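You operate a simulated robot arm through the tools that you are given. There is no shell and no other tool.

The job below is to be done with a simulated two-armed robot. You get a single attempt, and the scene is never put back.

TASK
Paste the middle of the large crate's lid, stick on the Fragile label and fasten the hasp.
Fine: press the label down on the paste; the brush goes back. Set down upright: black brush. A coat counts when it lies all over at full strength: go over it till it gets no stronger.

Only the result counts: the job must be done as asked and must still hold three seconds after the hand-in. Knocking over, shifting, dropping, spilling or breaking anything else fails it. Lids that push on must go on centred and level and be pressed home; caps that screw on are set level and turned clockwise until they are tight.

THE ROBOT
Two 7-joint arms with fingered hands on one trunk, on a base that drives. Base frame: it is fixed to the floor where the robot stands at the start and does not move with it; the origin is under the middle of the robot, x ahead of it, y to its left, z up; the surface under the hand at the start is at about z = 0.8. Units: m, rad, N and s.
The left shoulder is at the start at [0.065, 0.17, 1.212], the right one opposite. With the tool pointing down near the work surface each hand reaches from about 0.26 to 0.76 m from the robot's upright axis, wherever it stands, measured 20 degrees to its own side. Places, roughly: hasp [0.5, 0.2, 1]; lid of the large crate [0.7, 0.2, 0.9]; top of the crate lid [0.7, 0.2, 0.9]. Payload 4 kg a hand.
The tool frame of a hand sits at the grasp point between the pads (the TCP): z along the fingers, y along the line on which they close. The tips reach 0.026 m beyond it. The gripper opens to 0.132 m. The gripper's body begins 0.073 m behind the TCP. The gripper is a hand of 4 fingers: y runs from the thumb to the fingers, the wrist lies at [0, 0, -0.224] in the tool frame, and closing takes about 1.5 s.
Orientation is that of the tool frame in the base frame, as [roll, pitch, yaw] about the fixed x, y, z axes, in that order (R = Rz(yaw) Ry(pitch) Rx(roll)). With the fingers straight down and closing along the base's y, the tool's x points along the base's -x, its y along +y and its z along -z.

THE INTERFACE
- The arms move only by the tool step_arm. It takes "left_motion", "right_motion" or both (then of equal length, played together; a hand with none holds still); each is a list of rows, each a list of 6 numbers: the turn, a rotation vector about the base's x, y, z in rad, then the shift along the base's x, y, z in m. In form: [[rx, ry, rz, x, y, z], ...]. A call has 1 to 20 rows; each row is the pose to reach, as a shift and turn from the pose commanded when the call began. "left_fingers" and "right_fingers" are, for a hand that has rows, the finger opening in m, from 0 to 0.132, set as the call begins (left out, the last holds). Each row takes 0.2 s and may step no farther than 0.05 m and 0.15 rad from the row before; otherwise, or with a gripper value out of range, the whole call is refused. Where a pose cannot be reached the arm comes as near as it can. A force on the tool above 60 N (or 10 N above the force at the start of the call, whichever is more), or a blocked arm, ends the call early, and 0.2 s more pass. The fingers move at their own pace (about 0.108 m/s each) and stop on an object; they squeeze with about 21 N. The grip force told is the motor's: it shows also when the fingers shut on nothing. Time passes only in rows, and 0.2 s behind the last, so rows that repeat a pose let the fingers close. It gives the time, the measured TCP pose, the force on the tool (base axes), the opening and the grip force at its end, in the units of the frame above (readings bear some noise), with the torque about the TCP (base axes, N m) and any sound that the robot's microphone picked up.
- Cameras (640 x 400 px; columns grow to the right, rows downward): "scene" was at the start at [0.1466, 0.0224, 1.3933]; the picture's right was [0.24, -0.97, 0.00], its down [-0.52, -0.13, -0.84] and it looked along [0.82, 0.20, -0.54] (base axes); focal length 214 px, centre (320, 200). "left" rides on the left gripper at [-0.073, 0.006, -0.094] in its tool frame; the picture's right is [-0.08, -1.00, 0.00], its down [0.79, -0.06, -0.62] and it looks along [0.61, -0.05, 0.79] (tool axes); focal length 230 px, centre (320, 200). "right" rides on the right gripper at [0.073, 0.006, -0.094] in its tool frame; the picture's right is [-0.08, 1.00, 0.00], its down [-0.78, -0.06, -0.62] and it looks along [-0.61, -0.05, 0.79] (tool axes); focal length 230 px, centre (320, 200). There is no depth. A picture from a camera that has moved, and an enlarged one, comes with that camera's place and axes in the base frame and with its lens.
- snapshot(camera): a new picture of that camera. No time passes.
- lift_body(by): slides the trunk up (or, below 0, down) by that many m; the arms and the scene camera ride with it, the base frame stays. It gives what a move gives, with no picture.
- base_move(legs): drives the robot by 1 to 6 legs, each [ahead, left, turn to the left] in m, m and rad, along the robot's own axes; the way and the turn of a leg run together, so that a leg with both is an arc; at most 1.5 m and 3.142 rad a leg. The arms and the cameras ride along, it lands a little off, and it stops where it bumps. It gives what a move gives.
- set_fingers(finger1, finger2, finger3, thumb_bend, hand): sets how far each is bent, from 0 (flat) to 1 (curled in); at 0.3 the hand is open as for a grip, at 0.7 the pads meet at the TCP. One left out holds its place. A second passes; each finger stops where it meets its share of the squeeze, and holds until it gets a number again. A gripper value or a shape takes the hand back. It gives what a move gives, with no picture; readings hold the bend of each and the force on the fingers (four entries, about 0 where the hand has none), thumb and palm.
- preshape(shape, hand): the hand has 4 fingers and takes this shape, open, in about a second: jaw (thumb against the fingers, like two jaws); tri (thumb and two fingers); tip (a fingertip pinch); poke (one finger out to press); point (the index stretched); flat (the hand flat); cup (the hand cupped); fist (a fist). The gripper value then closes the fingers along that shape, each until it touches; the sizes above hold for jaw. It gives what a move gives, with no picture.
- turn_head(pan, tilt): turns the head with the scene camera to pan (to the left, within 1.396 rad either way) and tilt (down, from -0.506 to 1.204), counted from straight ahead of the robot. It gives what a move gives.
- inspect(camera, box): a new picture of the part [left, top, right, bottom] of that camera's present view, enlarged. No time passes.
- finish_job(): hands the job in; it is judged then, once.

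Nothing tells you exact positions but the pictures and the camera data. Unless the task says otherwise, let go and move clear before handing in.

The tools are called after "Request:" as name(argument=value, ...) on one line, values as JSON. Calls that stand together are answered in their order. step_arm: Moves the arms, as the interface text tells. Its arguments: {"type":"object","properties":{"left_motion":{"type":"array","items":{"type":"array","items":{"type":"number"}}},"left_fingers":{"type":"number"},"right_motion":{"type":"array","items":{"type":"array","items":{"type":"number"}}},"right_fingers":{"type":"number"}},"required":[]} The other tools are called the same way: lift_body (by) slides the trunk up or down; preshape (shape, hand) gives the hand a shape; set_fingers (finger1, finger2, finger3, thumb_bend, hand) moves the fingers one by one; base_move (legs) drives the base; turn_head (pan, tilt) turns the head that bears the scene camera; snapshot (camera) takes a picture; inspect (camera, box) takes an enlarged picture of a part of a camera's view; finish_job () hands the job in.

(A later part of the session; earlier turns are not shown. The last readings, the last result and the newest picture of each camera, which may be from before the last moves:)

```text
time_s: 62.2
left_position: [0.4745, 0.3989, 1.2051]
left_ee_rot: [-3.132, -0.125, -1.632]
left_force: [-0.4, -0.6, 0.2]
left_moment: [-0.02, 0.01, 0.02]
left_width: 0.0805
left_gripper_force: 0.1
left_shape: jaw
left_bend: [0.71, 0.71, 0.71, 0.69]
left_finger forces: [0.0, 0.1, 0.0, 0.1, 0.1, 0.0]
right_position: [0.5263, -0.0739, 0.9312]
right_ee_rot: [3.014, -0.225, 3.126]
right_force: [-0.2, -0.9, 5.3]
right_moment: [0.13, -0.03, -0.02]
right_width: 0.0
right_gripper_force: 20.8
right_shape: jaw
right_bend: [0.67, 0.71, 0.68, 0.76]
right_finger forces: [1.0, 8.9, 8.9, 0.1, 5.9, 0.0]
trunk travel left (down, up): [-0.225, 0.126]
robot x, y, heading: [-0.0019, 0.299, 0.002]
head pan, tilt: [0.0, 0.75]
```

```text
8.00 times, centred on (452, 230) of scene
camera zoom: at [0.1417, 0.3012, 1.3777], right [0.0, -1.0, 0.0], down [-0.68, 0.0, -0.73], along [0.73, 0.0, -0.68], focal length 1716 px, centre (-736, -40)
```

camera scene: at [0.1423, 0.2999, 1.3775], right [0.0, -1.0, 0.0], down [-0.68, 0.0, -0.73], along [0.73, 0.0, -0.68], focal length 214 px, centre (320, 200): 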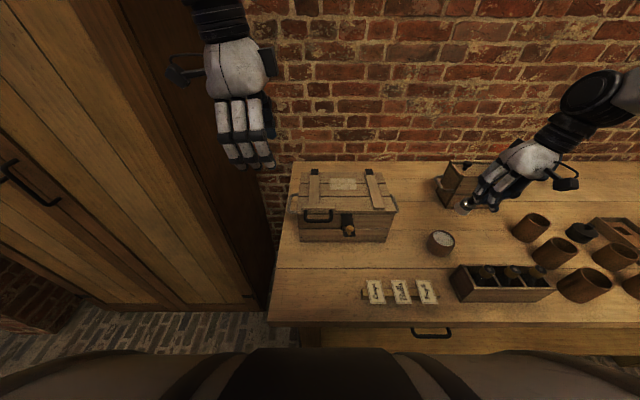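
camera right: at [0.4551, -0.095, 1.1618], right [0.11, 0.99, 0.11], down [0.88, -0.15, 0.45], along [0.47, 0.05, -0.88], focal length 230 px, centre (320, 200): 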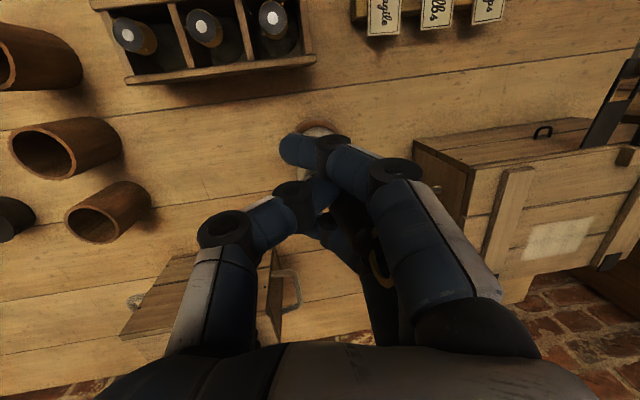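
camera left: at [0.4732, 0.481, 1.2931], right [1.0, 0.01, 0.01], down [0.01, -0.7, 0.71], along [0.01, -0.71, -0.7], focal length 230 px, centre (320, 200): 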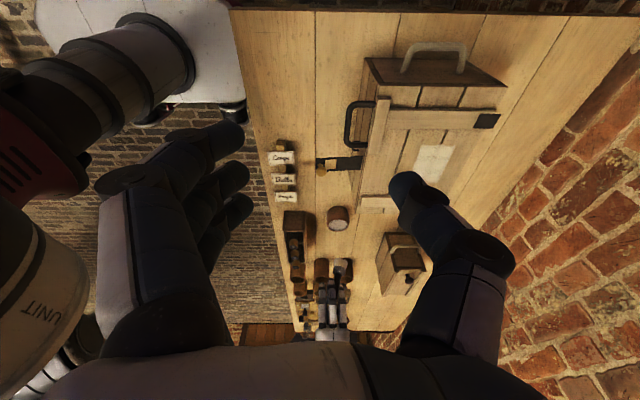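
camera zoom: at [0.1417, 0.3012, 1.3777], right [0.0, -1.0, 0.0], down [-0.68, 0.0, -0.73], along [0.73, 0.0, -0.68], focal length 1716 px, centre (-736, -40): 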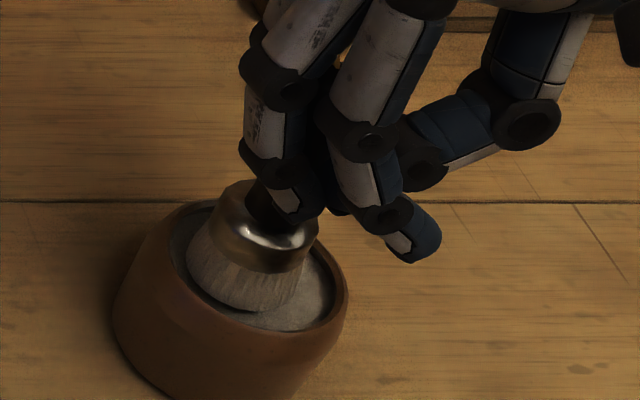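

Contact now, with the bristles flat. I press a little more and hold.

Request:
step_arm(right_motion=[[0, 0, 0, 0, 0, -0.002], [0, 0, 0, 0, 0, -0.003], [0, 0, 0, 0, 0, -0.003], [0, 0, 0, 0, 0, -0.003]])

Request:
inspect(camera="scene", box=[420, 205, 484, 255])

```text
time_s: 63.2
left_position: [0.4733, 0.3989, 1.2044]
left_ee_rot: [-3.132, -0.125, -1.633]
left_force: [0.3, 0.4, -0.1]
left_moment: [-0.01, 0.0, 0.0]
left_width: 0.0804
left_gripper_force: 0.0
left_shape: jaw
left_bend: [0.71, 0.71, 0.71, 0.69]
left_finger forces: [0.1, 0.1, 0.0, 0.0, 0.0, 0.0]
right_position: [0.5248, -0.0733, 0.927]
right_ee_rot: [3.011, -0.228, 3.126]
right_force: [-1.6, -3.0, 9.6]
right_moment: [0.09, -0.01, -0.04]
right_width: 0.0
right_gripper_force: 21.0
right_shape: jaw
right_bend: [0.67, 0.71, 0.68, 0.76]
right_finger forces: [0.8, 8.4, 5.7, 0.0, 7.1, 0.0]
trunk travel left (down, up): [-0.225, 0.126]
robot x, y, heading: [-0.0043, 0.2997, -0.0]
head pan, tilt: [0.0, 0.75]
```

```text
8.00 times, centred on (452, 230) of scene
camera zoom: at [0.1415, 0.3011, 1.3776], right [0.0, -1.0, 0.0], down [-0.68, 0.0, -0.73], along [0.73, 0.0, -0.68], focal length 1716 px, centre (-736, -40)
```

zoom: 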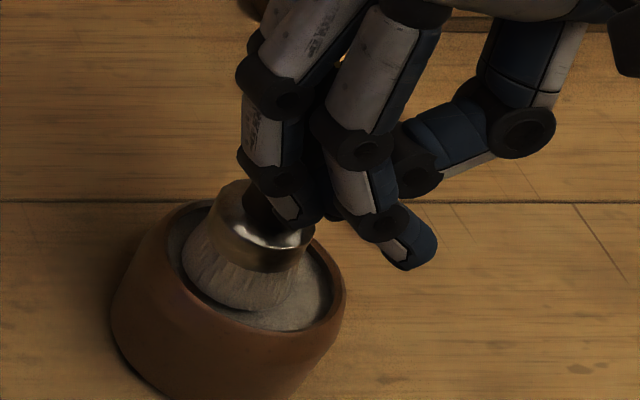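

Request:
step_arm(right_motion=[[0, 0, 0, 0, 0, 0.01], [0, 0, 0, 0, 0, 0.04], [0, 0, 0, 0, 0, 0.08], [0, 0, 0, 0, 0, 0.12], [0, 0, 0, 0, 0, 0.15], [0, 0, 0, 0, 0, 0.15]])

Request:
inspect(camera="scene", box=[432, 150, 528, 220])

Request:
inspect(camera="left", box=[290, 240, 386, 340])

Request:
inspect(camera="scene", box=[400, 210, 496, 270])

```text
time_s: 64.6
left_position: [0.4753, 0.3983, 1.2048]
left_ee_rot: [-3.134, -0.124, -1.632]
left_force: [-0.2, 0.0, 0.4]
left_moment: [-0.02, -0.03, -0.04]
left_width: 0.0803
left_gripper_force: 0.1
left_shape: jaw
left_bend: [0.71, 0.71, 0.71, 0.69]
left_finger forces: [0.0, 0.1, 0.0, 0.0, 0.0, 0.0]
right_position: [0.5255, -0.0723, 1.0765]
right_ee_rot: [3.013, -0.229, 3.126]
right_force: [-0.5, -0.4, -0.4]
right_moment: [-0.01, 0.04, -0.02]
right_width: 0.0001
right_gripper_force: 20.8
right_shape: jaw
right_bend: [0.67, 0.71, 0.68, 0.77]
right_finger forces: [0.7, 7.7, 5.6, 0.1, 0.1, 0.1]
trunk travel left (down, up): [-0.225, 0.126]
robot x, y, heading: [-0.0013, 0.3003, 0.001]
head pan, tilt: [0.0, 0.75]
```

```text
5.71 times, centred on (480, 185) of scene
camera zoom: at [0.1426, 0.3007, 1.3774], right [0.0, -1.0, 0.0], down [-0.68, 0.0, -0.73], along [0.73, 0.0, -0.68], focal length 1226 px, centre (-594, 286)
```

zoom: 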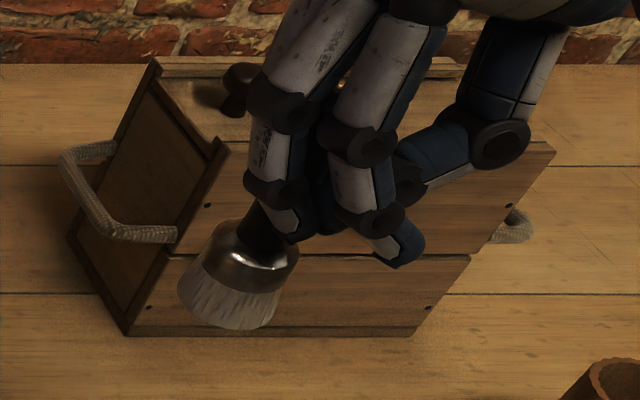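

```text
4.00 times, centred on (338, 290) of left
camera zoom: at [0.4743, 0.4826, 1.2893], right [1.0, 0.02, 0.0], down [0.01, -0.7, 0.71], along [0.01, -0.71, -0.7], focal length 920 px, centre (248, -160)
```

zoom: 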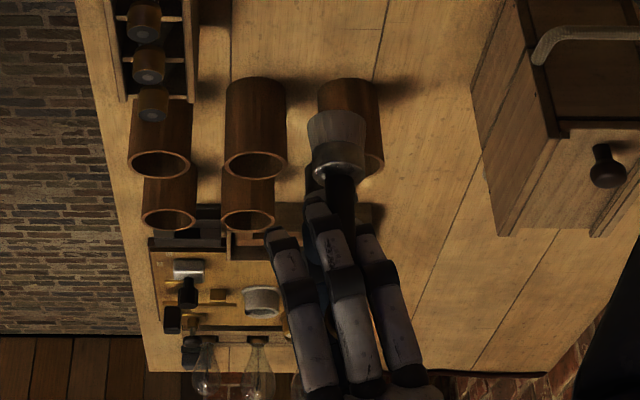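

```text
6.67 times, centred on (448, 240) of scene
camera zoom: at [0.1426, 0.3007, 1.3774], right [0.0, -1.0, 0.0], down [-0.68, 0.0, -0.73], along [0.73, 0.0, -0.68], focal length 1430 px, centre (-533, -67)
```

zoom: 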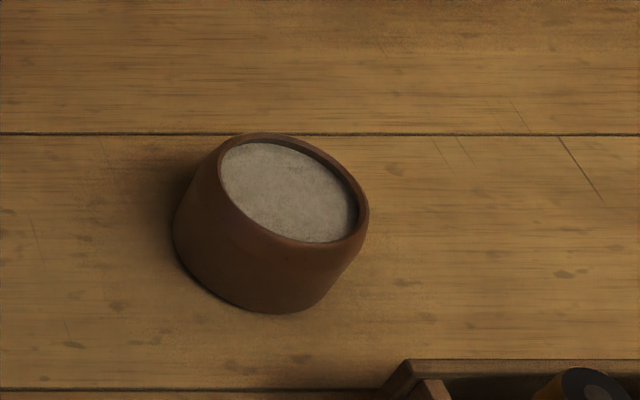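

Request:
inspect(camera="scene", box=[456, 165, 520, 215])

Request:
inspect(camera="left", box=[320, 255, 376, 320])

Request:
inspect(camera="right", box=[220, 80, 460, 300])

```text
8.00 times, centred on (488, 190) of scene
camera zoom: at [0.1426, 0.3007, 1.3774], right [0.0, -1.0, 0.0], down [-0.68, 0.0, -0.73], along [0.73, 0.0, -0.68], focal length 1716 px, centre (-1024, 280)
```

zoom: 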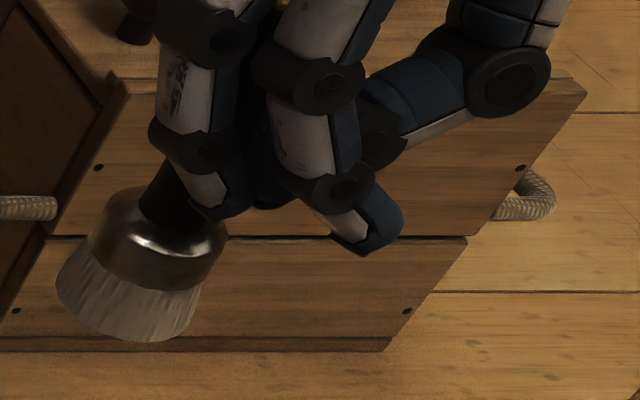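

```text
6.15 times, centred on (348, 288) of left
camera zoom: at [0.4743, 0.4826, 1.2893], right [1.0, 0.02, 0.0], down [0.01, -0.7, 0.71], along [0.01, -0.71, -0.7], focal length 1416 px, centre (148, -338)
```

zoom: 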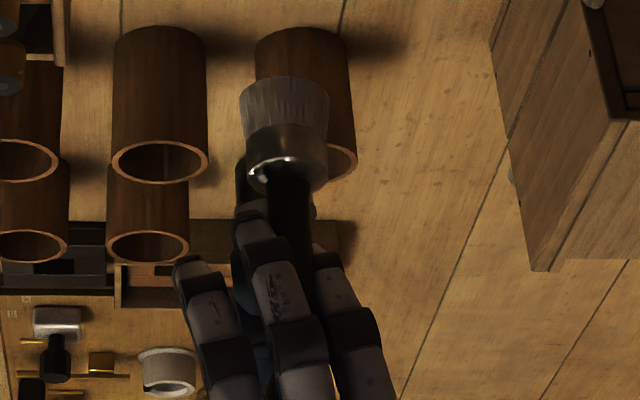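

```text
1.82 times, centred on (340, 190) of right
camera zoom: at [0.4763, -0.0778, 1.1843], right [0.12, 0.99, 0.11], down [0.9, -0.15, 0.41], along [0.42, 0.05, -0.91], focal length 418 px, centre (284, 218)
```

zoom: 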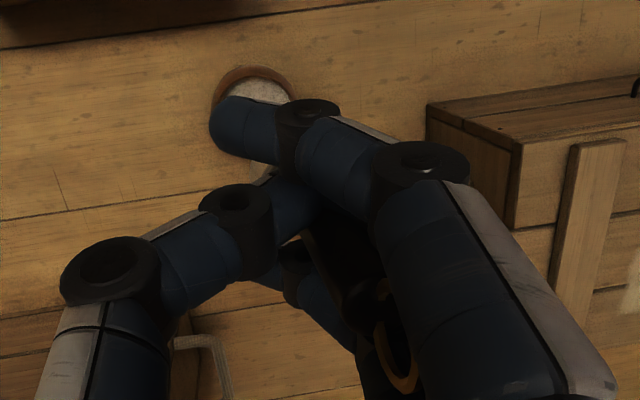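

The brush hangs upright again within 0.05 rad, and the bristles look somewhat lighter. I move the left hand back a little and carry the brush over the lid for another pass.

Request:
step_arm(left_motion=[[0, 0, 0, -0.02, 0.04, 0.0], [0, 0, 0, -0.04, 0.08, 0.0], [0, 0, 0, -0.04, 0.08, 0.0]])

Request:
step_arm(right_motion=[[0, 0, 0, 0.019, 0.038, 0.005], [0, 0, 0, 0.038, 0.076, 0.01], [0, 0, 0, 0.058, 0.115, 0.01], [0, 0, 0, 0.077, 0.154, 0.01], [0, 0, 0, 0.096, 0.193, 0.01], [0, 0, 0, 0.115, 0.232, 0.01], [0, 0, 0, 0.1345, 0.272, 0.0], [0, 0, 0, 0.1345, 0.272, -0.025], [0, 0, 0, 0.1345, 0.272, -0.045], [0, 0, 0, 0.1345, 0.272, -0.045]])

Request:
inspect(camera="scene", box=[312, 140, 392, 200])

Request:
snapshot(camera="left")

Request:
inspect(camera="right", box=[200, 40, 440, 260])

```text
time_s: 65.4
left_position: [0.4711, 0.4397, 1.1948]
left_ee_rot: [3.14, -0.039, -1.653]
left_force: [0.8, 0.4, -0.1]
left_moment: [0.0, 0.0, 0.02]
left_width: 0.08
left_gripper_force: 0.0
left_shape: jaw
left_bend: [0.71, 0.71, 0.71, 0.69]
left_finger forces: [0.1, 0.0, 0.1, 0.1, 0.1, 0.0]
left hand out of reach, approached as far as the arm can: row 1, 2, 3
right_position: [0.5259, -0.0725, 1.0759]
right_ee_rot: [3.015, -0.229, 3.126]
right_force: [0.1, -0.2, -0.8]
right_moment: [0.02, 0.03, 0.02]
right_width: 0.0
right_gripper_force: 21.2
right_shape: jaw
right_bend: [0.67, 0.71, 0.68, 0.77]
right_finger forces: [0.8, 7.6, 5.6, 0.0, 0.0, 0.0]
trunk travel left (down, up): [-0.225, 0.126]
robot x, y, heading: [0.0017, 0.2963, 0.0]
head pan, tilt: [0.0, 0.75]
```

```text
time_s: 67.6
left_position: [0.4706, 0.44, 1.1953]
left_ee_rot: [3.141, -0.042, -1.652]
left_force: [0.5, -1.3, 0.0]
left_moment: [0.03, 0.01, 0.02]
left_width: 0.0805
left_gripper_force: 0.0
left_shape: jaw
left_bend: [0.71, 0.71, 0.71, 0.69]
left_finger forces: [0.0, 0.0, 0.1, 0.1, 0.0, 0.0]
right_position: [0.66, 0.1993, 1.0315]
right_ee_rot: [3.014, -0.229, 3.127]
right_force: [0.6, -0.4, -1.5]
right_moment: [-0.01, -0.02, 0.02]
right_width: 0.0
right_gripper_force: 20.9
right_shape: jaw
right_bend: [0.67, 0.71, 0.68, 0.77]
right_finger forces: [0.4, 0.4, 5.0, 0.1, 0.1, 0.1]
trunk travel left (down, up): [-0.225, 0.126]
robot x, y, heading: [0.0033, 0.2976, 0.007]
head pan, tilt: [0.0, 0.75]
```

```text
6.67 times, centred on (352, 170) of scene
camera zoom: at [0.1419, 0.3006, 1.3776], right [0.0, -1.0, 0.0], down [-0.68, 0.0, -0.73], along [0.73, 0.0, -0.68], focal length 1430 px, centre (107, 400)
```

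zoom: 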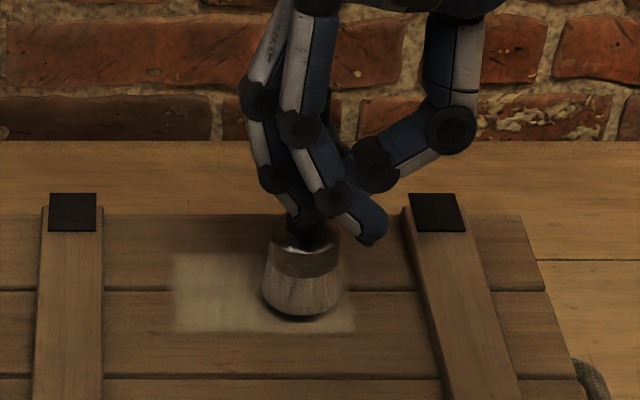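

```text
taken
camera left: at [0.4715, 0.5157, 1.2874], right [1.0, 0.0, 0.0], down [0.0, -0.76, 0.65], along [-0.01, -0.65, -0.76], focal length 230 px, centre (320, 200)
```

left: 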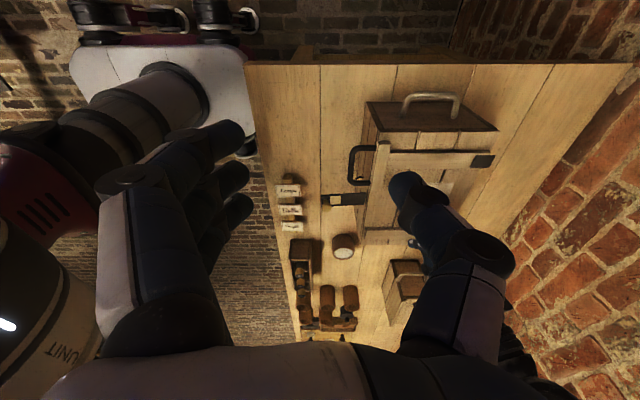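

```text
1.82 times, centred on (320, 150) of right
camera zoom: at [0.6098, 0.1935, 1.1391], right [0.12, 0.99, 0.11], down [0.9, -0.15, 0.41], along [0.42, 0.05, -0.91], focal length 418 px, centre (320, 291)
```

zoom: 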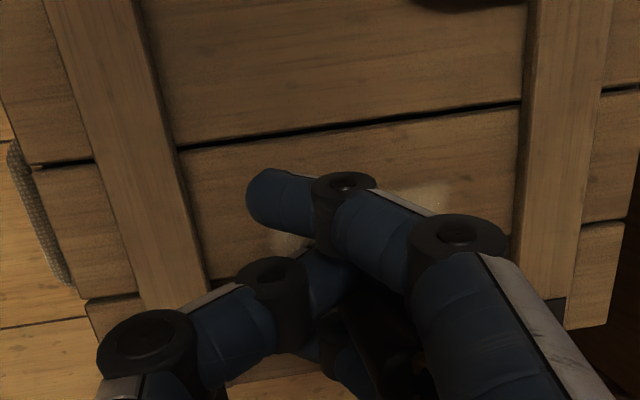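

Request:
inspect(camera="scene", box=[336, 140, 384, 195])

Request:
inspect(camera="left", box=[376, 180, 456, 290])

Request:
inspect(camera="right", box=[250, 120, 410, 280])

```text
7.27 times, centred on (360, 168) of scene
camera zoom: at [0.1419, 0.3006, 1.3776], right [0.0, -1.0, 0.0], down [-0.68, 0.0, -0.73], along [0.73, 0.0, -0.68], focal length 1560 px, centre (29, 436)
```

zoom: 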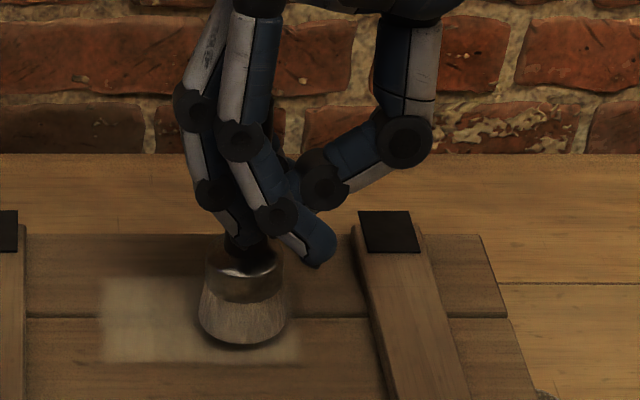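

```text
3.64 times, centred on (416, 235) of left
camera zoom: at [0.4715, 0.5157, 1.2874], right [1.0, 0.0, 0.0], down [0.0, -0.76, 0.65], along [-0.01, -0.65, -0.76], focal length 837 px, centre (-29, 73)
```

zoom: 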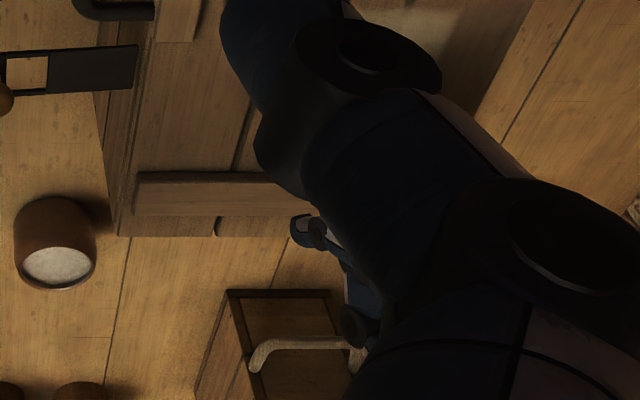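

```text
2.50 times, centred on (330, 200) of right
camera zoom: at [0.6098, 0.1935, 1.1391], right [0.12, 0.99, 0.11], down [0.9, -0.15, 0.41], along [0.42, 0.05, -0.91], focal length 575 px, centre (295, 200)
```

zoom: 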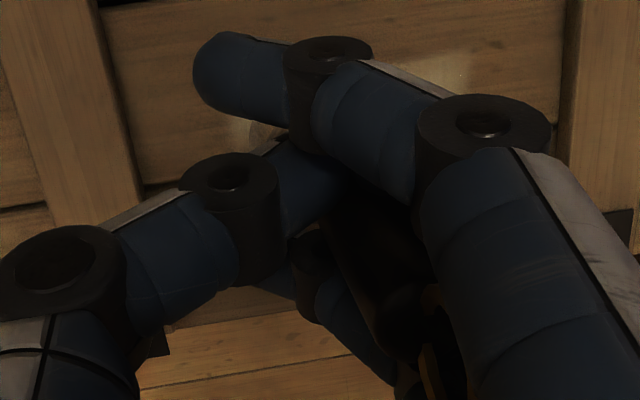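

The grip is becoming uncertain, and the brush stands upright just above the lid. I'll stand it on the lid here, let go, and take a better hold. First I lower to a gentle contact.

Request:
step_arm(right_motion=[[0, 0, 0, 0, 0.01, -0.003], [0, 0, 0, 0, 0.018, -0.006], [0, 0, 0, 0, 0.018, -0.008], [0, 0, 0, 0, 0.018, -0.0095], [0, 0, 0, 0, 0.018, -0.0095]])

Request:
inspect(camera="scene", box=[336, 140, 384, 195])

```text
time_s: 68.8
left_position: [0.4704, 0.4402, 1.1959]
left_ee_rot: [3.14, -0.042, -1.653]
left_force: [-0.4, 0.0, -0.9]
left_moment: [0.03, -0.02, -0.04]
left_width: 0.0804
left_gripper_force: 0.0
left_shape: jaw
left_bend: [0.71, 0.71, 0.71, 0.69]
left_finger forces: [0.0, 0.0, 0.0, 0.0, 0.0, 0.1]
right_position: [0.659, 0.2178, 1.0232]
right_ee_rot: [3.013, -0.229, 3.126]
right_force: [-0.4, 0.7, -1.8]
right_moment: [-0.02, 0.02, -0.02]
right_width: 0.0
right_gripper_force: 20.6
right_shape: jaw
right_bend: [0.67, 0.71, 0.68, 0.77]
right_finger forces: [0.6, 0.6, 5.0, 0.0, 0.0, 0.1]
trunk travel left (down, up): [-0.225, 0.126]
robot x, y, heading: [0.0034, 0.2981, 0.007]
head pan, tilt: [0.0, 0.75]
```

```text
7.27 times, centred on (360, 168) of scene
camera zoom: at [0.1423, 0.3009, 1.3775], right [0.0, -1.0, 0.0], down [-0.68, 0.0, -0.73], along [0.73, 0.0, -0.68], focal length 1560 px, centre (29, 436)
```

zoom: 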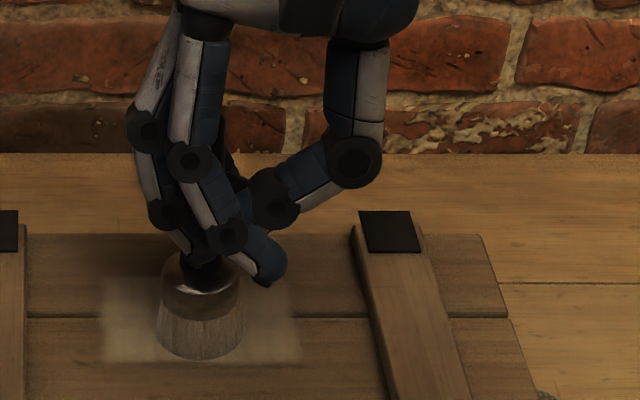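

Request:
step_arm(right_motion=[[0, 0, 0, 0, 0, -0.0015], [0, 0, 0, 0, 0, -0.003], [0, 0, 0, 0, 0, -0.0045], [0, 0, 0, 0, 0, -0.0045]])

Request:
inspect(camera="scene", box=[336, 140, 384, 195])

```text
time_s: 69.8
left_position: [0.47, 0.4388, 1.1944]
left_ee_rot: [3.139, -0.042, -1.654]
left_force: [0.2, -0.9, 0.3]
left_moment: [-0.01, 0.02, 0.02]
left_width: 0.0799
left_gripper_force: 0.1
left_shape: jaw
left_bend: [0.71, 0.71, 0.71, 0.69]
left_finger forces: [0.1, 0.0, 0.0, 0.0, 0.0, 0.0]
right_position: [0.6598, 0.2151, 1.0191]
right_ee_rot: [3.015, -0.229, 3.126]
right_force: [-0.1, -1.3, 4.8]
right_moment: [0.03, -0.04, -0.01]
right_width: 0.0
right_gripper_force: 21.2
right_shape: jaw
right_bend: [0.67, 0.71, 0.68, 0.77]
right_finger forces: [0.4, 0.6, 5.0, 0.0, 0.0, 0.0]
trunk travel left (down, up): [-0.225, 0.126]
robot x, y, heading: [-0.0033, 0.3016, 0.003]
head pan, tilt: [0.0, 0.75]
```

```text
7.27 times, centred on (360, 168) of scene
camera zoom: at [0.1417, 0.3007, 1.3776], right [0.0, -1.0, 0.0], down [-0.68, 0.0, -0.73], along [0.73, 0.0, -0.68], focal length 1560 px, centre (29, 436)
```

zoom: 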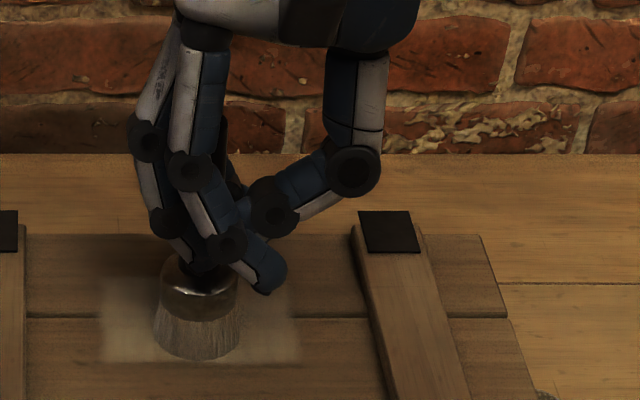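

Contact is about 6 N. I open the fingers in small steps, watching the brush.

Request:
step_arm(right_motion=[[0, 0, 0, 0, 0, 0], [0, 0, 0, 0, 0, 0], [0, 0, 0, 0, 0, 0]], right_fingers=0.015)

Request:
inspect(camera="scene", box=[336, 140, 384, 195])

```text
time_s: 70.6
left_position: [0.4701, 0.4392, 1.1953]
left_ee_rot: [3.139, -0.041, -1.652]
left_force: [0.1, -0.6, 0.7]
left_moment: [-0.03, -0.01, 0.02]
left_width: 0.0799
left_gripper_force: 0.1
left_shape: jaw
left_bend: [0.71, 0.71, 0.71, 0.69]
left_finger forces: [0.1, 0.0, 0.0, 0.0, 0.0, 0.0]
right_position: [0.6609, 0.2167, 1.0185]
right_ee_rot: [3.014, -0.229, 3.126]
right_force: [-0.8, -1.9, 4.5]
right_moment: [-0.09, 0.0, 0.03]
right_width: 0.014
right_gripper_force: 0.0
right_shape: jaw
right_bend: [0.72, 0.71, 0.74, 0.7]
right_finger forces: [0.0, 18.8, 16.9, 0.1, 0.1, 0.0]
trunk travel left (down, up): [-0.225, 0.126]
robot x, y, heading: [-0.0014, 0.2986, 0.002]
head pan, tilt: [0.0, 0.75]
```

```text
7.27 times, centred on (360, 168) of scene
camera zoom: at [0.1416, 0.3007, 1.3776], right [0.0, -1.0, 0.0], down [-0.68, 0.0, -0.73], along [0.73, 0.0, -0.68], focal length 1560 px, centre (29, 436)
```

zoom: 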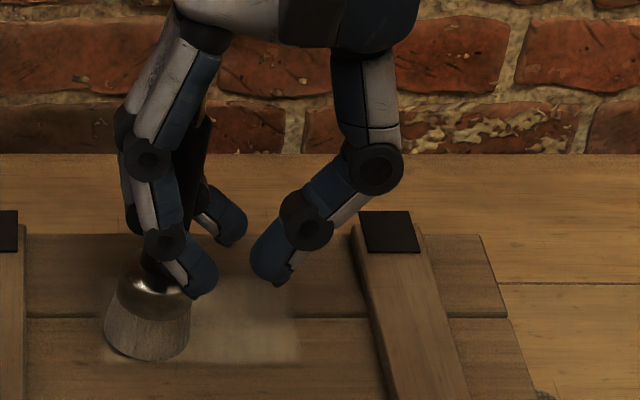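

Opening shifted the brush sideways: it is caught between two fingers and leaning. I stop and look from every camera before acting.

Request:
inspect(camera="scene", box=[336, 145, 376, 190])

Request:
snapshot(camera="right")

Request:
inspect(camera="right", box=[220, 60, 460, 280])

Request:
snapshot(camera="left")

```text
8.89 times, centred on (356, 168) of scene
camera zoom: at [0.1416, 0.3007, 1.3776], right [0.0, -1.0, 0.0], down [-0.68, 0.0, -0.73], along [0.73, 0.0, -0.68], focal length 1906 px, centre (0, 489)
```

zoom: 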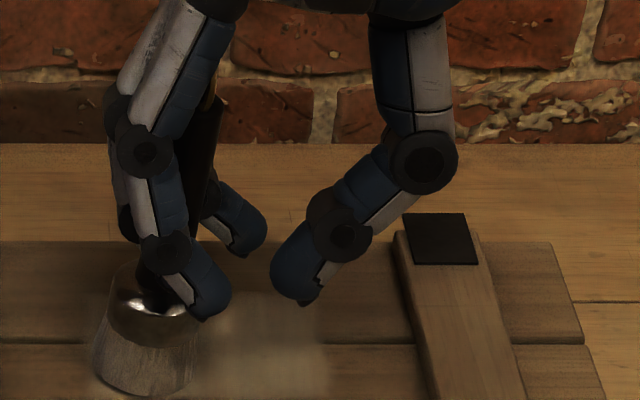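

```text
taken
camera right: at [0.6095, 0.2112, 1.1259], right [0.12, 0.99, 0.11], down [0.9, -0.15, 0.41], along [0.42, 0.05, -0.91], focal length 230 px, centre (320, 200)
```

right: 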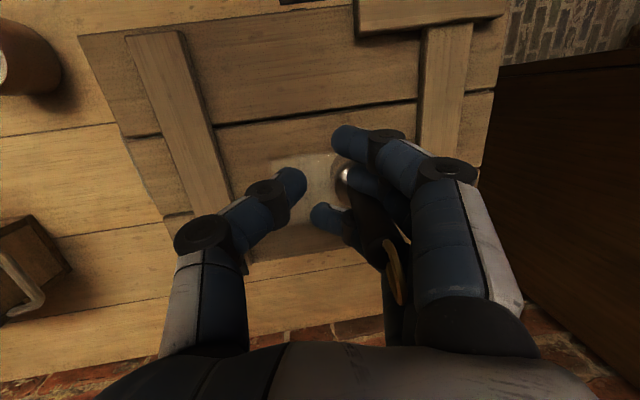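

```text
1.82 times, centred on (340, 170) of right
camera zoom: at [0.6095, 0.2112, 1.1259], right [0.12, 0.99, 0.11], down [0.9, -0.15, 0.41], along [0.42, 0.05, -0.91], focal length 418 px, centre (284, 254)
```

zoom: 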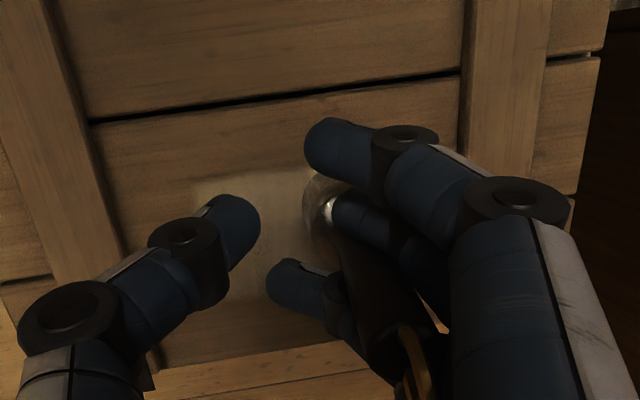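

```text
taken
camera left: at [0.4713, 0.5158, 1.2874], right [1.0, 0.0, 0.0], down [0.0, -0.76, 0.65], along [-0.01, -0.65, -0.76], focal length 230 px, centre (320, 200)
```

left: 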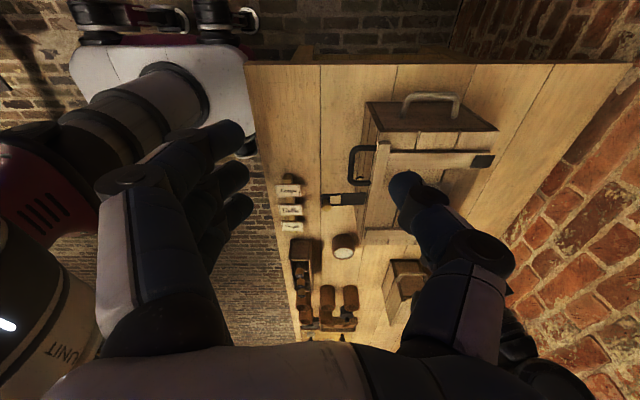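

The handle is wedged between the middle and ring fingers, with the thumb free. I'll bring only the thumb back to pinch the handle against the middle finger, so the ring finger can be withdrawn separately.

Request:
set_fingers(hand="right", thumb_bend=0.8)

Request:
inspect(camera="scene", box=[336, 145, 376, 190])

Request:
inspect(camera="right", box=[220, 60, 460, 280])

```text
time_s: 71.6
left_position: [0.4715, 0.4388, 1.1946]
left_ee_rot: [3.14, -0.042, -1.653]
left_force: [-0.6, -0.1, 0.5]
left_moment: [-0.02, 0.01, 0.0]
left_width: 0.0802
left_gripper_force: 0.0
left_shape: jaw
left_bend: [0.71, 0.71, 0.71, 0.69]
left_finger forces: [0.0, 0.0, 0.0, 0.0, 0.1, 0.0]
right_position: [0.6597, 0.2175, 1.0181]
right_ee_rot: [3.013, -0.229, 3.125]
right_force: [-0.2, -1.5, 6.1]
right_moment: [-0.09, 0.01, -0.01]
right_width: 0.0122
right_gripper_force: 18.1
right_shape: fingers
right_bend: [0.72, 0.71, 0.74, 0.8]
right_finger forces: [0.0, 18.8, 16.7, 0.1, 0.0, 0.0]
trunk travel left (down, up): [-0.225, 0.126]
robot x, y, heading: [-0.0028, 0.2998, -0.002]
head pan, tilt: [0.0, 0.75]
```

```text
8.89 times, centred on (356, 168) of scene
camera zoom: at [0.1416, 0.3007, 1.3776], right [0.0, -1.0, 0.0], down [-0.68, 0.0, -0.73], along [0.73, 0.0, -0.68], focal length 1906 px, centre (0, 489)
```

zoom: 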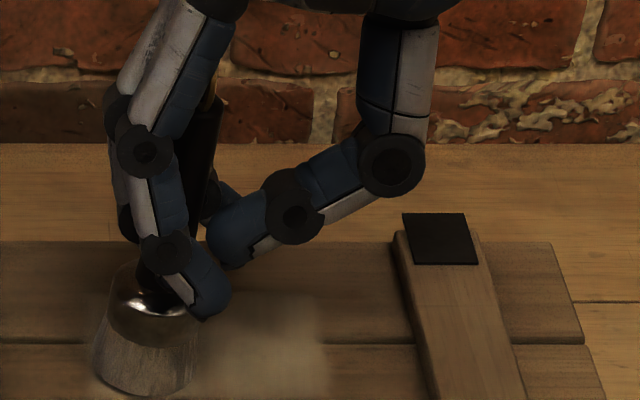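

```text
1.82 times, centred on (340, 170) of right
camera zoom: at [0.6095, 0.2112, 1.1259], right [0.12, 0.99, 0.11], down [0.9, -0.15, 0.41], along [0.42, 0.05, -0.91], focal length 418 px, centre (284, 254)
```

zoom: 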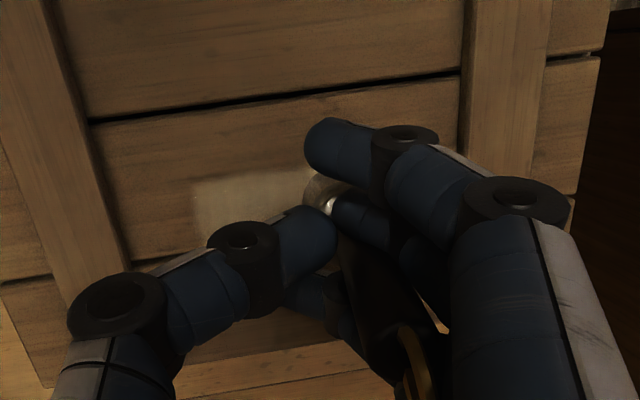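

The thumb has come up to the handle. I bend it slightly more to make firm contact.

Request:
set_fingers(hand="right", thumb_bend=0.86)

Request:
inspect(camera="scene", box=[336, 145, 376, 190])

Request:
inspect(camera="right", box=[260, 120, 420, 280])

```text
time_s: 72.6
left_position: [0.4702, 0.4389, 1.1949]
left_ee_rot: [3.139, -0.043, -1.652]
left_force: [-0.8, 0.1, 0.5]
left_moment: [0.01, 0.01, 0.01]
left_width: 0.0805
left_gripper_force: 0.1
left_shape: jaw
left_bend: [0.71, 0.71, 0.71, 0.69]
left_finger forces: [0.0, 0.0, 0.1, 0.0, 0.0, 0.0]
right_position: [0.6597, 0.2172, 1.0178]
right_ee_rot: [3.014, -0.228, 3.126]
right_force: [0.1, -2.7, 4.7]
right_moment: [-0.1, -0.03, -0.04]
right_width: 0.0141
right_gripper_force: 18.6
right_shape: fingers
right_bend: [0.72, 0.71, 0.74, 0.85]
right_finger forces: [0.0, 18.9, 17.0, 0.0, 1.6, 0.0]
trunk travel left (down, up): [-0.225, 0.126]
robot x, y, heading: [-0.0014, 0.3013, -0.003]
head pan, tilt: [0.0, 0.75]
```

```text
8.89 times, centred on (356, 168) of scene
camera zoom: at [0.1417, 0.3007, 1.3776], right [0.0, -1.0, 0.0], down [-0.68, 0.0, -0.73], along [0.73, 0.0, -0.68], focal length 1906 px, centre (0, 489)
```

zoom: 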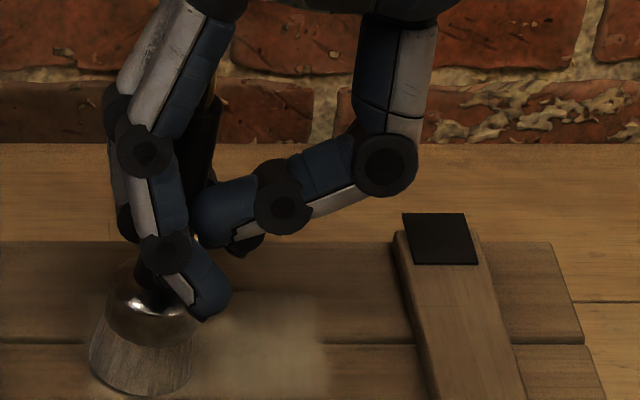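

```text
2.50 times, centred on (340, 200) of right
camera zoom: at [0.6095, 0.2112, 1.1259], right [0.12, 0.99, 0.11], down [0.9, -0.15, 0.41], along [0.42, 0.05, -0.91], focal length 575 px, centre (270, 200)
```

zoom: 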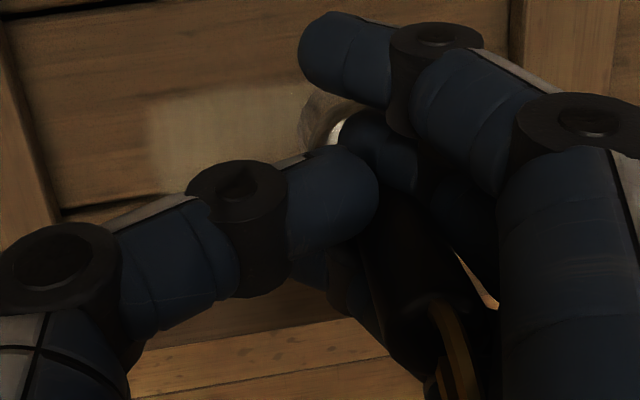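

The thumb now touches the handle lightly. I withdraw the ring finger a little at a time.

Request:
set_fingers(hand="right", finger3=0.6)

Request:
inspect(camera="scene", box=[336, 145, 376, 190])

Request:
inspect(camera="right", box=[260, 120, 420, 280])

```text
time_s: 73.6
left_position: [0.4711, 0.4396, 1.196]
left_ee_rot: [3.141, -0.043, -1.652]
left_force: [-0.6, -0.2, 0.1]
left_moment: [-0.02, 0.01, -0.01]
left_width: 0.0799
left_gripper_force: 0.0
left_shape: jaw
left_bend: [0.71, 0.71, 0.71, 0.69]
left_finger forces: [0.0, 0.0, 0.0, 0.0, 0.0, 0.1]
right_position: [0.6587, 0.2171, 1.0186]
right_ee_rot: [3.015, -0.226, 3.127]
right_force: [1.1, -2.9, 7.5]
right_moment: [-0.05, -0.06, -0.02]
right_width: 0.0145
right_gripper_force: 15.3
right_shape: fingers
right_bend: [0.72, 0.71, 0.66, 0.85]
right_finger forces: [0.1, 15.3, 14.0, 0.0, 1.7, 0.1]
trunk travel left (down, up): [-0.225, 0.126]
robot x, y, heading: [0.0009, 0.2983, 0.005]
head pan, tilt: [0.0, 0.75]
```

```text
8.89 times, centred on (356, 168) of scene
camera zoom: at [0.1415, 0.3007, 1.3776], right [0.0, -1.0, 0.0], down [-0.68, 0.0, -0.73], along [0.73, 0.0, -0.68], focal length 1906 px, centre (0, 489)
```

zoom: 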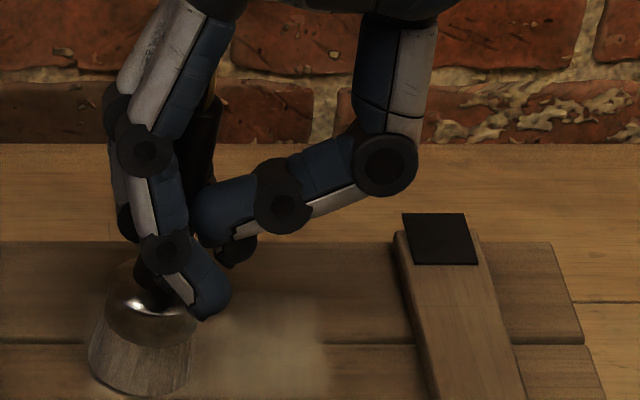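

```text
2.50 times, centred on (340, 200) of right
camera zoom: at [0.6094, 0.2112, 1.1261], right [0.12, 0.99, 0.11], down [0.9, -0.15, 0.41], along [0.42, 0.05, -0.91], focal length 575 px, centre (270, 200)
```

zoom: 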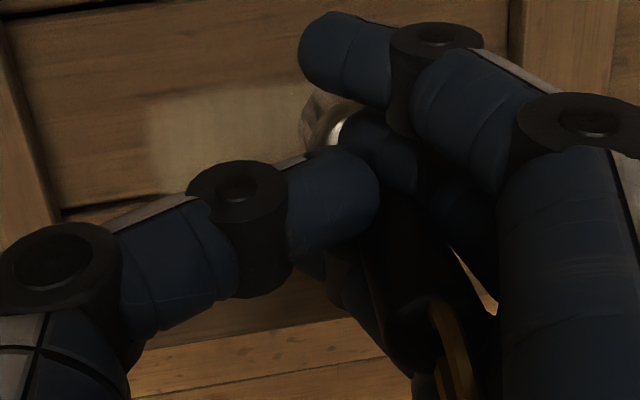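

The ring finger is sliding back with the brush staying put. I continue withdrawing it.

Request:
set_fingers(hand="right", finger3=0.45)

Request:
inspect(camera="scene", box=[336, 145, 376, 190])

Request:
inspect(camera="right", box=[260, 120, 420, 280])

```text
time_s: 74.6
left_position: [0.4705, 0.4386, 1.1956]
left_ee_rot: [3.139, -0.043, -1.653]
left_force: [-0.4, 0.0, 0.9]
left_moment: [-0.02, 0.01, 0.0]
left_width: 0.0804
left_gripper_force: 0.1
left_shape: jaw
left_bend: [0.71, 0.71, 0.71, 0.69]
left_finger forces: [0.0, 0.1, 0.0, 0.0, 0.0, 0.1]
right_position: [0.6596, 0.218, 1.0188]
right_ee_rot: [3.014, -0.226, 3.127]
right_force: [-0.2, -0.8, 9.4]
right_moment: [0.03, -0.17, 0.01]
right_width: 0.0145
right_gripper_force: 17.6
right_shape: fingers
right_bend: [0.72, 0.71, 0.51, 0.85]
right_finger forces: [0.1, 17.0, 16.4, 0.1, 1.5, 0.1]
trunk travel left (down, up): [-0.225, 0.126]
robot x, y, heading: [0.0011, 0.2963, -0.003]
head pan, tilt: [0.0, 0.75]
```

```text
8.89 times, centred on (356, 168) of scene
camera zoom: at [0.1414, 0.3008, 1.3776], right [0.0, -1.0, 0.0], down [-0.68, 0.0, -0.73], along [0.73, 0.0, -0.68], focal length 1906 px, centre (0, 489)
```

zoom: 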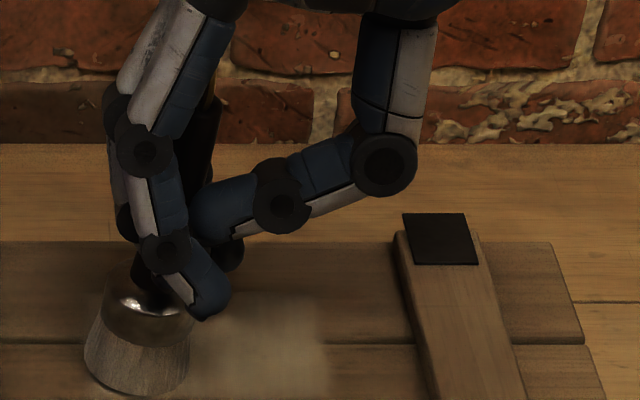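

```text
2.50 times, centred on (340, 200) of right
camera zoom: at [0.6094, 0.2114, 1.1261], right [0.12, 0.99, 0.11], down [0.9, -0.15, 0.41], along [0.42, 0.05, -0.91], focal length 575 px, centre (270, 200)
```

zoom: 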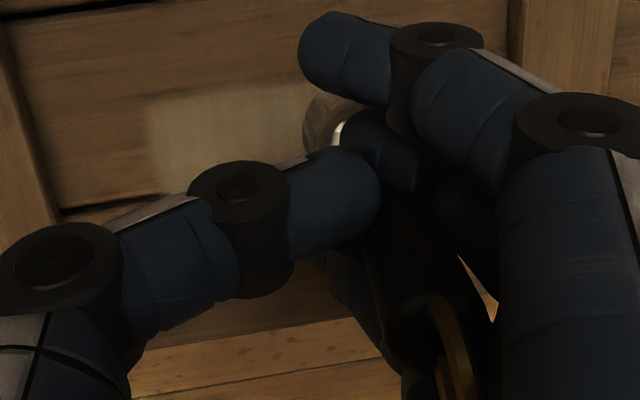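

Request:
set_fingers(hand="right", finger3=0.3)

Request:
inspect(camera="scene", box=[336, 145, 376, 190])

Request:
inspect(camera="right", box=[260, 120, 420, 280])

```text
time_s: 75.6
left_position: [0.4714, 0.4397, 1.1955]
left_ee_rot: [3.14, -0.042, -1.653]
left_force: [-0.2, 0.1, 0.1]
left_moment: [0.03, -0.01, 0.02]
left_width: 0.0805
left_gripper_force: 0.1
left_shape: jaw
left_bend: [0.71, 0.71, 0.71, 0.69]
left_finger forces: [0.0, 0.1, 0.1, 0.0, 0.0, 0.0]
right_position: [0.6591, 0.2165, 1.0183]
right_ee_rot: [3.013, -0.23, 3.125]
right_force: [-0.2, -1.9, 7.9]
right_moment: [0.0, -0.13, -0.01]
right_width: 0.0147
right_gripper_force: 17.1
right_shape: fingers
right_bend: [0.72, 0.71, 0.36, 0.85]
right_finger forces: [0.0, 17.3, 15.5, 0.1, 1.3, 0.0]
trunk travel left (down, up): [-0.225, 0.126]
robot x, y, heading: [-0.0012, 0.2999, 0.004]
head pan, tilt: [0.0, 0.75]
```

```text
8.89 times, centred on (356, 168) of scene
camera zoom: at [0.1415, 0.3008, 1.3776], right [0.0, -1.0, 0.0], down [-0.68, 0.0, -0.73], along [0.73, 0.0, -0.68], focal length 1906 px, centre (0, 489)
```

zoom: 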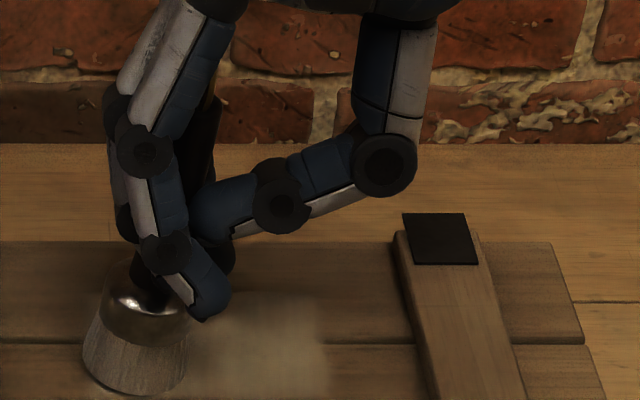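

```text
2.50 times, centred on (340, 200) of right
camera zoom: at [0.6094, 0.2113, 1.1259], right [0.12, 0.99, 0.11], down [0.9, -0.15, 0.41], along [0.42, 0.05, -0.91], focal length 575 px, centre (270, 200)
```

zoom: 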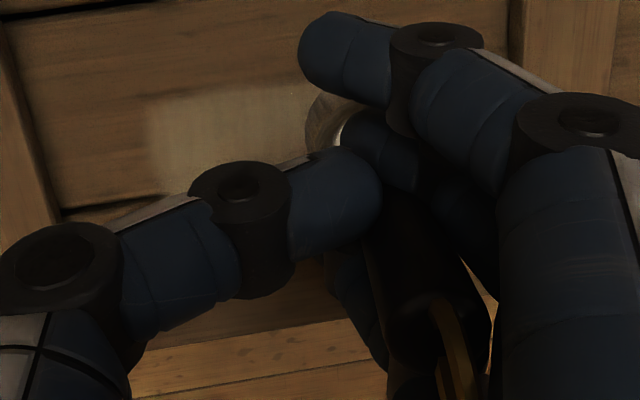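

Request:
set_fingers(hand="right", finger3=0.12)

Request:
inspect(camera="scene", box=[336, 145, 376, 190])

Request:
inspect(camera="right", box=[260, 120, 420, 280])

```text
time_s: 76.6
left_position: [0.4703, 0.439, 1.1954]
left_ee_rot: [3.14, -0.041, -1.653]
left_force: [-0.1, -0.5, -0.5]
left_moment: [0.02, 0.02, 0.0]
left_width: 0.0804
left_gripper_force: 0.1
left_shape: jaw
left_bend: [0.71, 0.71, 0.71, 0.69]
left_finger forces: [0.0, 0.0, 0.1, 0.0, 0.0, 0.1]
right_position: [0.6585, 0.217, 1.0181]
right_ee_rot: [3.013, -0.229, 3.125]
right_force: [-1.2, -1.5, 7.5]
right_moment: [-0.04, -0.1, -0.02]
right_width: 0.0145
right_gripper_force: 14.2
right_shape: fingers
right_bend: [0.72, 0.71, 0.32, 0.85]
right_finger forces: [0.1, 13.4, 13.8, 0.1, 1.2, 0.0]
trunk travel left (down, up): [-0.225, 0.126]
robot x, y, heading: [-0.0011, 0.2979, 0.004]
head pan, tilt: [0.0, 0.75]
```

```text
8.89 times, centred on (356, 168) of scene
camera zoom: at [0.1415, 0.3007, 1.3776], right [0.0, -1.0, 0.0], down [-0.68, 0.0, -0.73], along [0.73, 0.0, -0.68], focal length 1906 px, centre (0, 489)
```

zoom: 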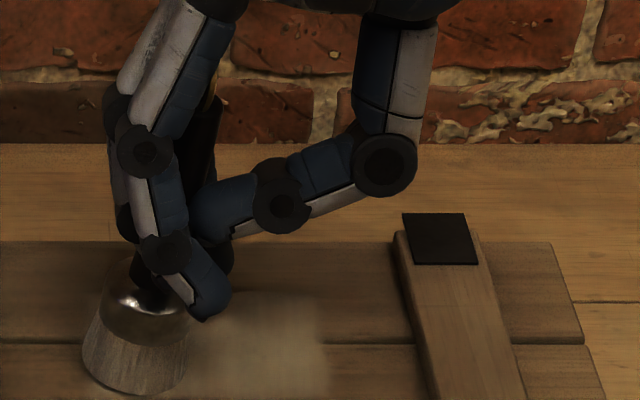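

```text
2.50 times, centred on (340, 200) of right
camera zoom: at [0.6094, 0.2112, 1.1259], right [0.12, 0.99, 0.11], down [0.9, -0.15, 0.41], along [0.42, 0.05, -0.91], focal length 575 px, centre (270, 200)
```

zoom: 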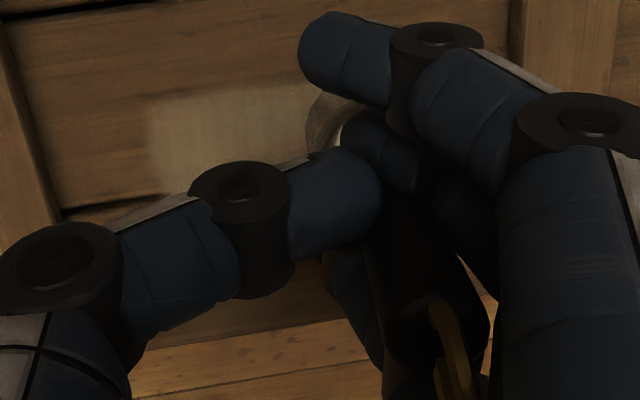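

The ring finger is blocked: it sits on the −y side of the handle while the middle finger is on the +y side, so opening it pinches. I reverse and curl the ring finger in to free the handle.

Request:
set_fingers(hand="right", finger3=0.7)

Request:
inspect(camera="scene", box=[336, 145, 376, 190])

Request:
inspect(camera="right", box=[260, 120, 420, 280])

```text
time_s: 77.6
left_position: [0.4705, 0.4401, 1.1953]
left_ee_rot: [3.139, -0.043, -1.654]
left_force: [0.3, 0.2, -0.1]
left_moment: [0.0, -0.04, -0.02]
left_width: 0.0806
left_gripper_force: 0.1
left_shape: jaw
left_bend: [0.71, 0.71, 0.71, 0.69]
left_finger forces: [0.1, 0.0, 0.1, 0.1, 0.0, 0.0]
right_position: [0.6597, 0.2175, 1.0177]
right_ee_rot: [3.014, -0.227, 3.127]
right_force: [-1.0, -0.9, 2.0]
right_moment: [0.01, 0.02, 0.03]
right_width: 0.0146
right_gripper_force: 10.7
right_shape: fingers
right_bend: [0.72, 0.71, 0.71, 0.85]
right_finger forces: [0.0, 10.8, 8.4, 0.1, 1.5, 0.1]
trunk travel left (down, up): [-0.225, 0.126]
robot x, y, heading: [-0.0001, 0.299, 0.0]
head pan, tilt: [0.0, 0.75]
```

```text
8.89 times, centred on (356, 168) of scene
camera zoom: at [0.1419, 0.3009, 1.3775], right [0.0, -1.0, 0.0], down [-0.68, 0.0, -0.73], along [0.73, 0.0, -0.68], focal length 1906 px, centre (0, 489)
```

zoom: 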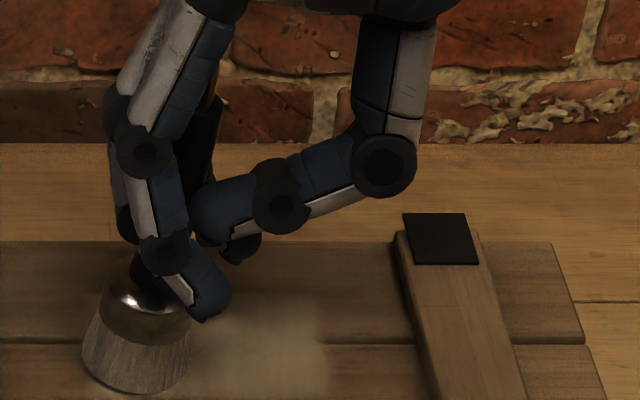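

```text
2.50 times, centred on (340, 200) of right
camera zoom: at [0.6096, 0.2115, 1.1255], right [0.12, 0.99, 0.11], down [0.9, -0.15, 0.41], along [0.42, 0.05, -0.91], focal length 575 px, centre (270, 200)
```

zoom: 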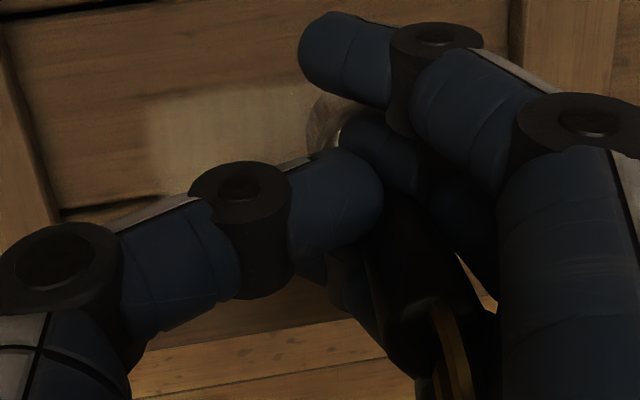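

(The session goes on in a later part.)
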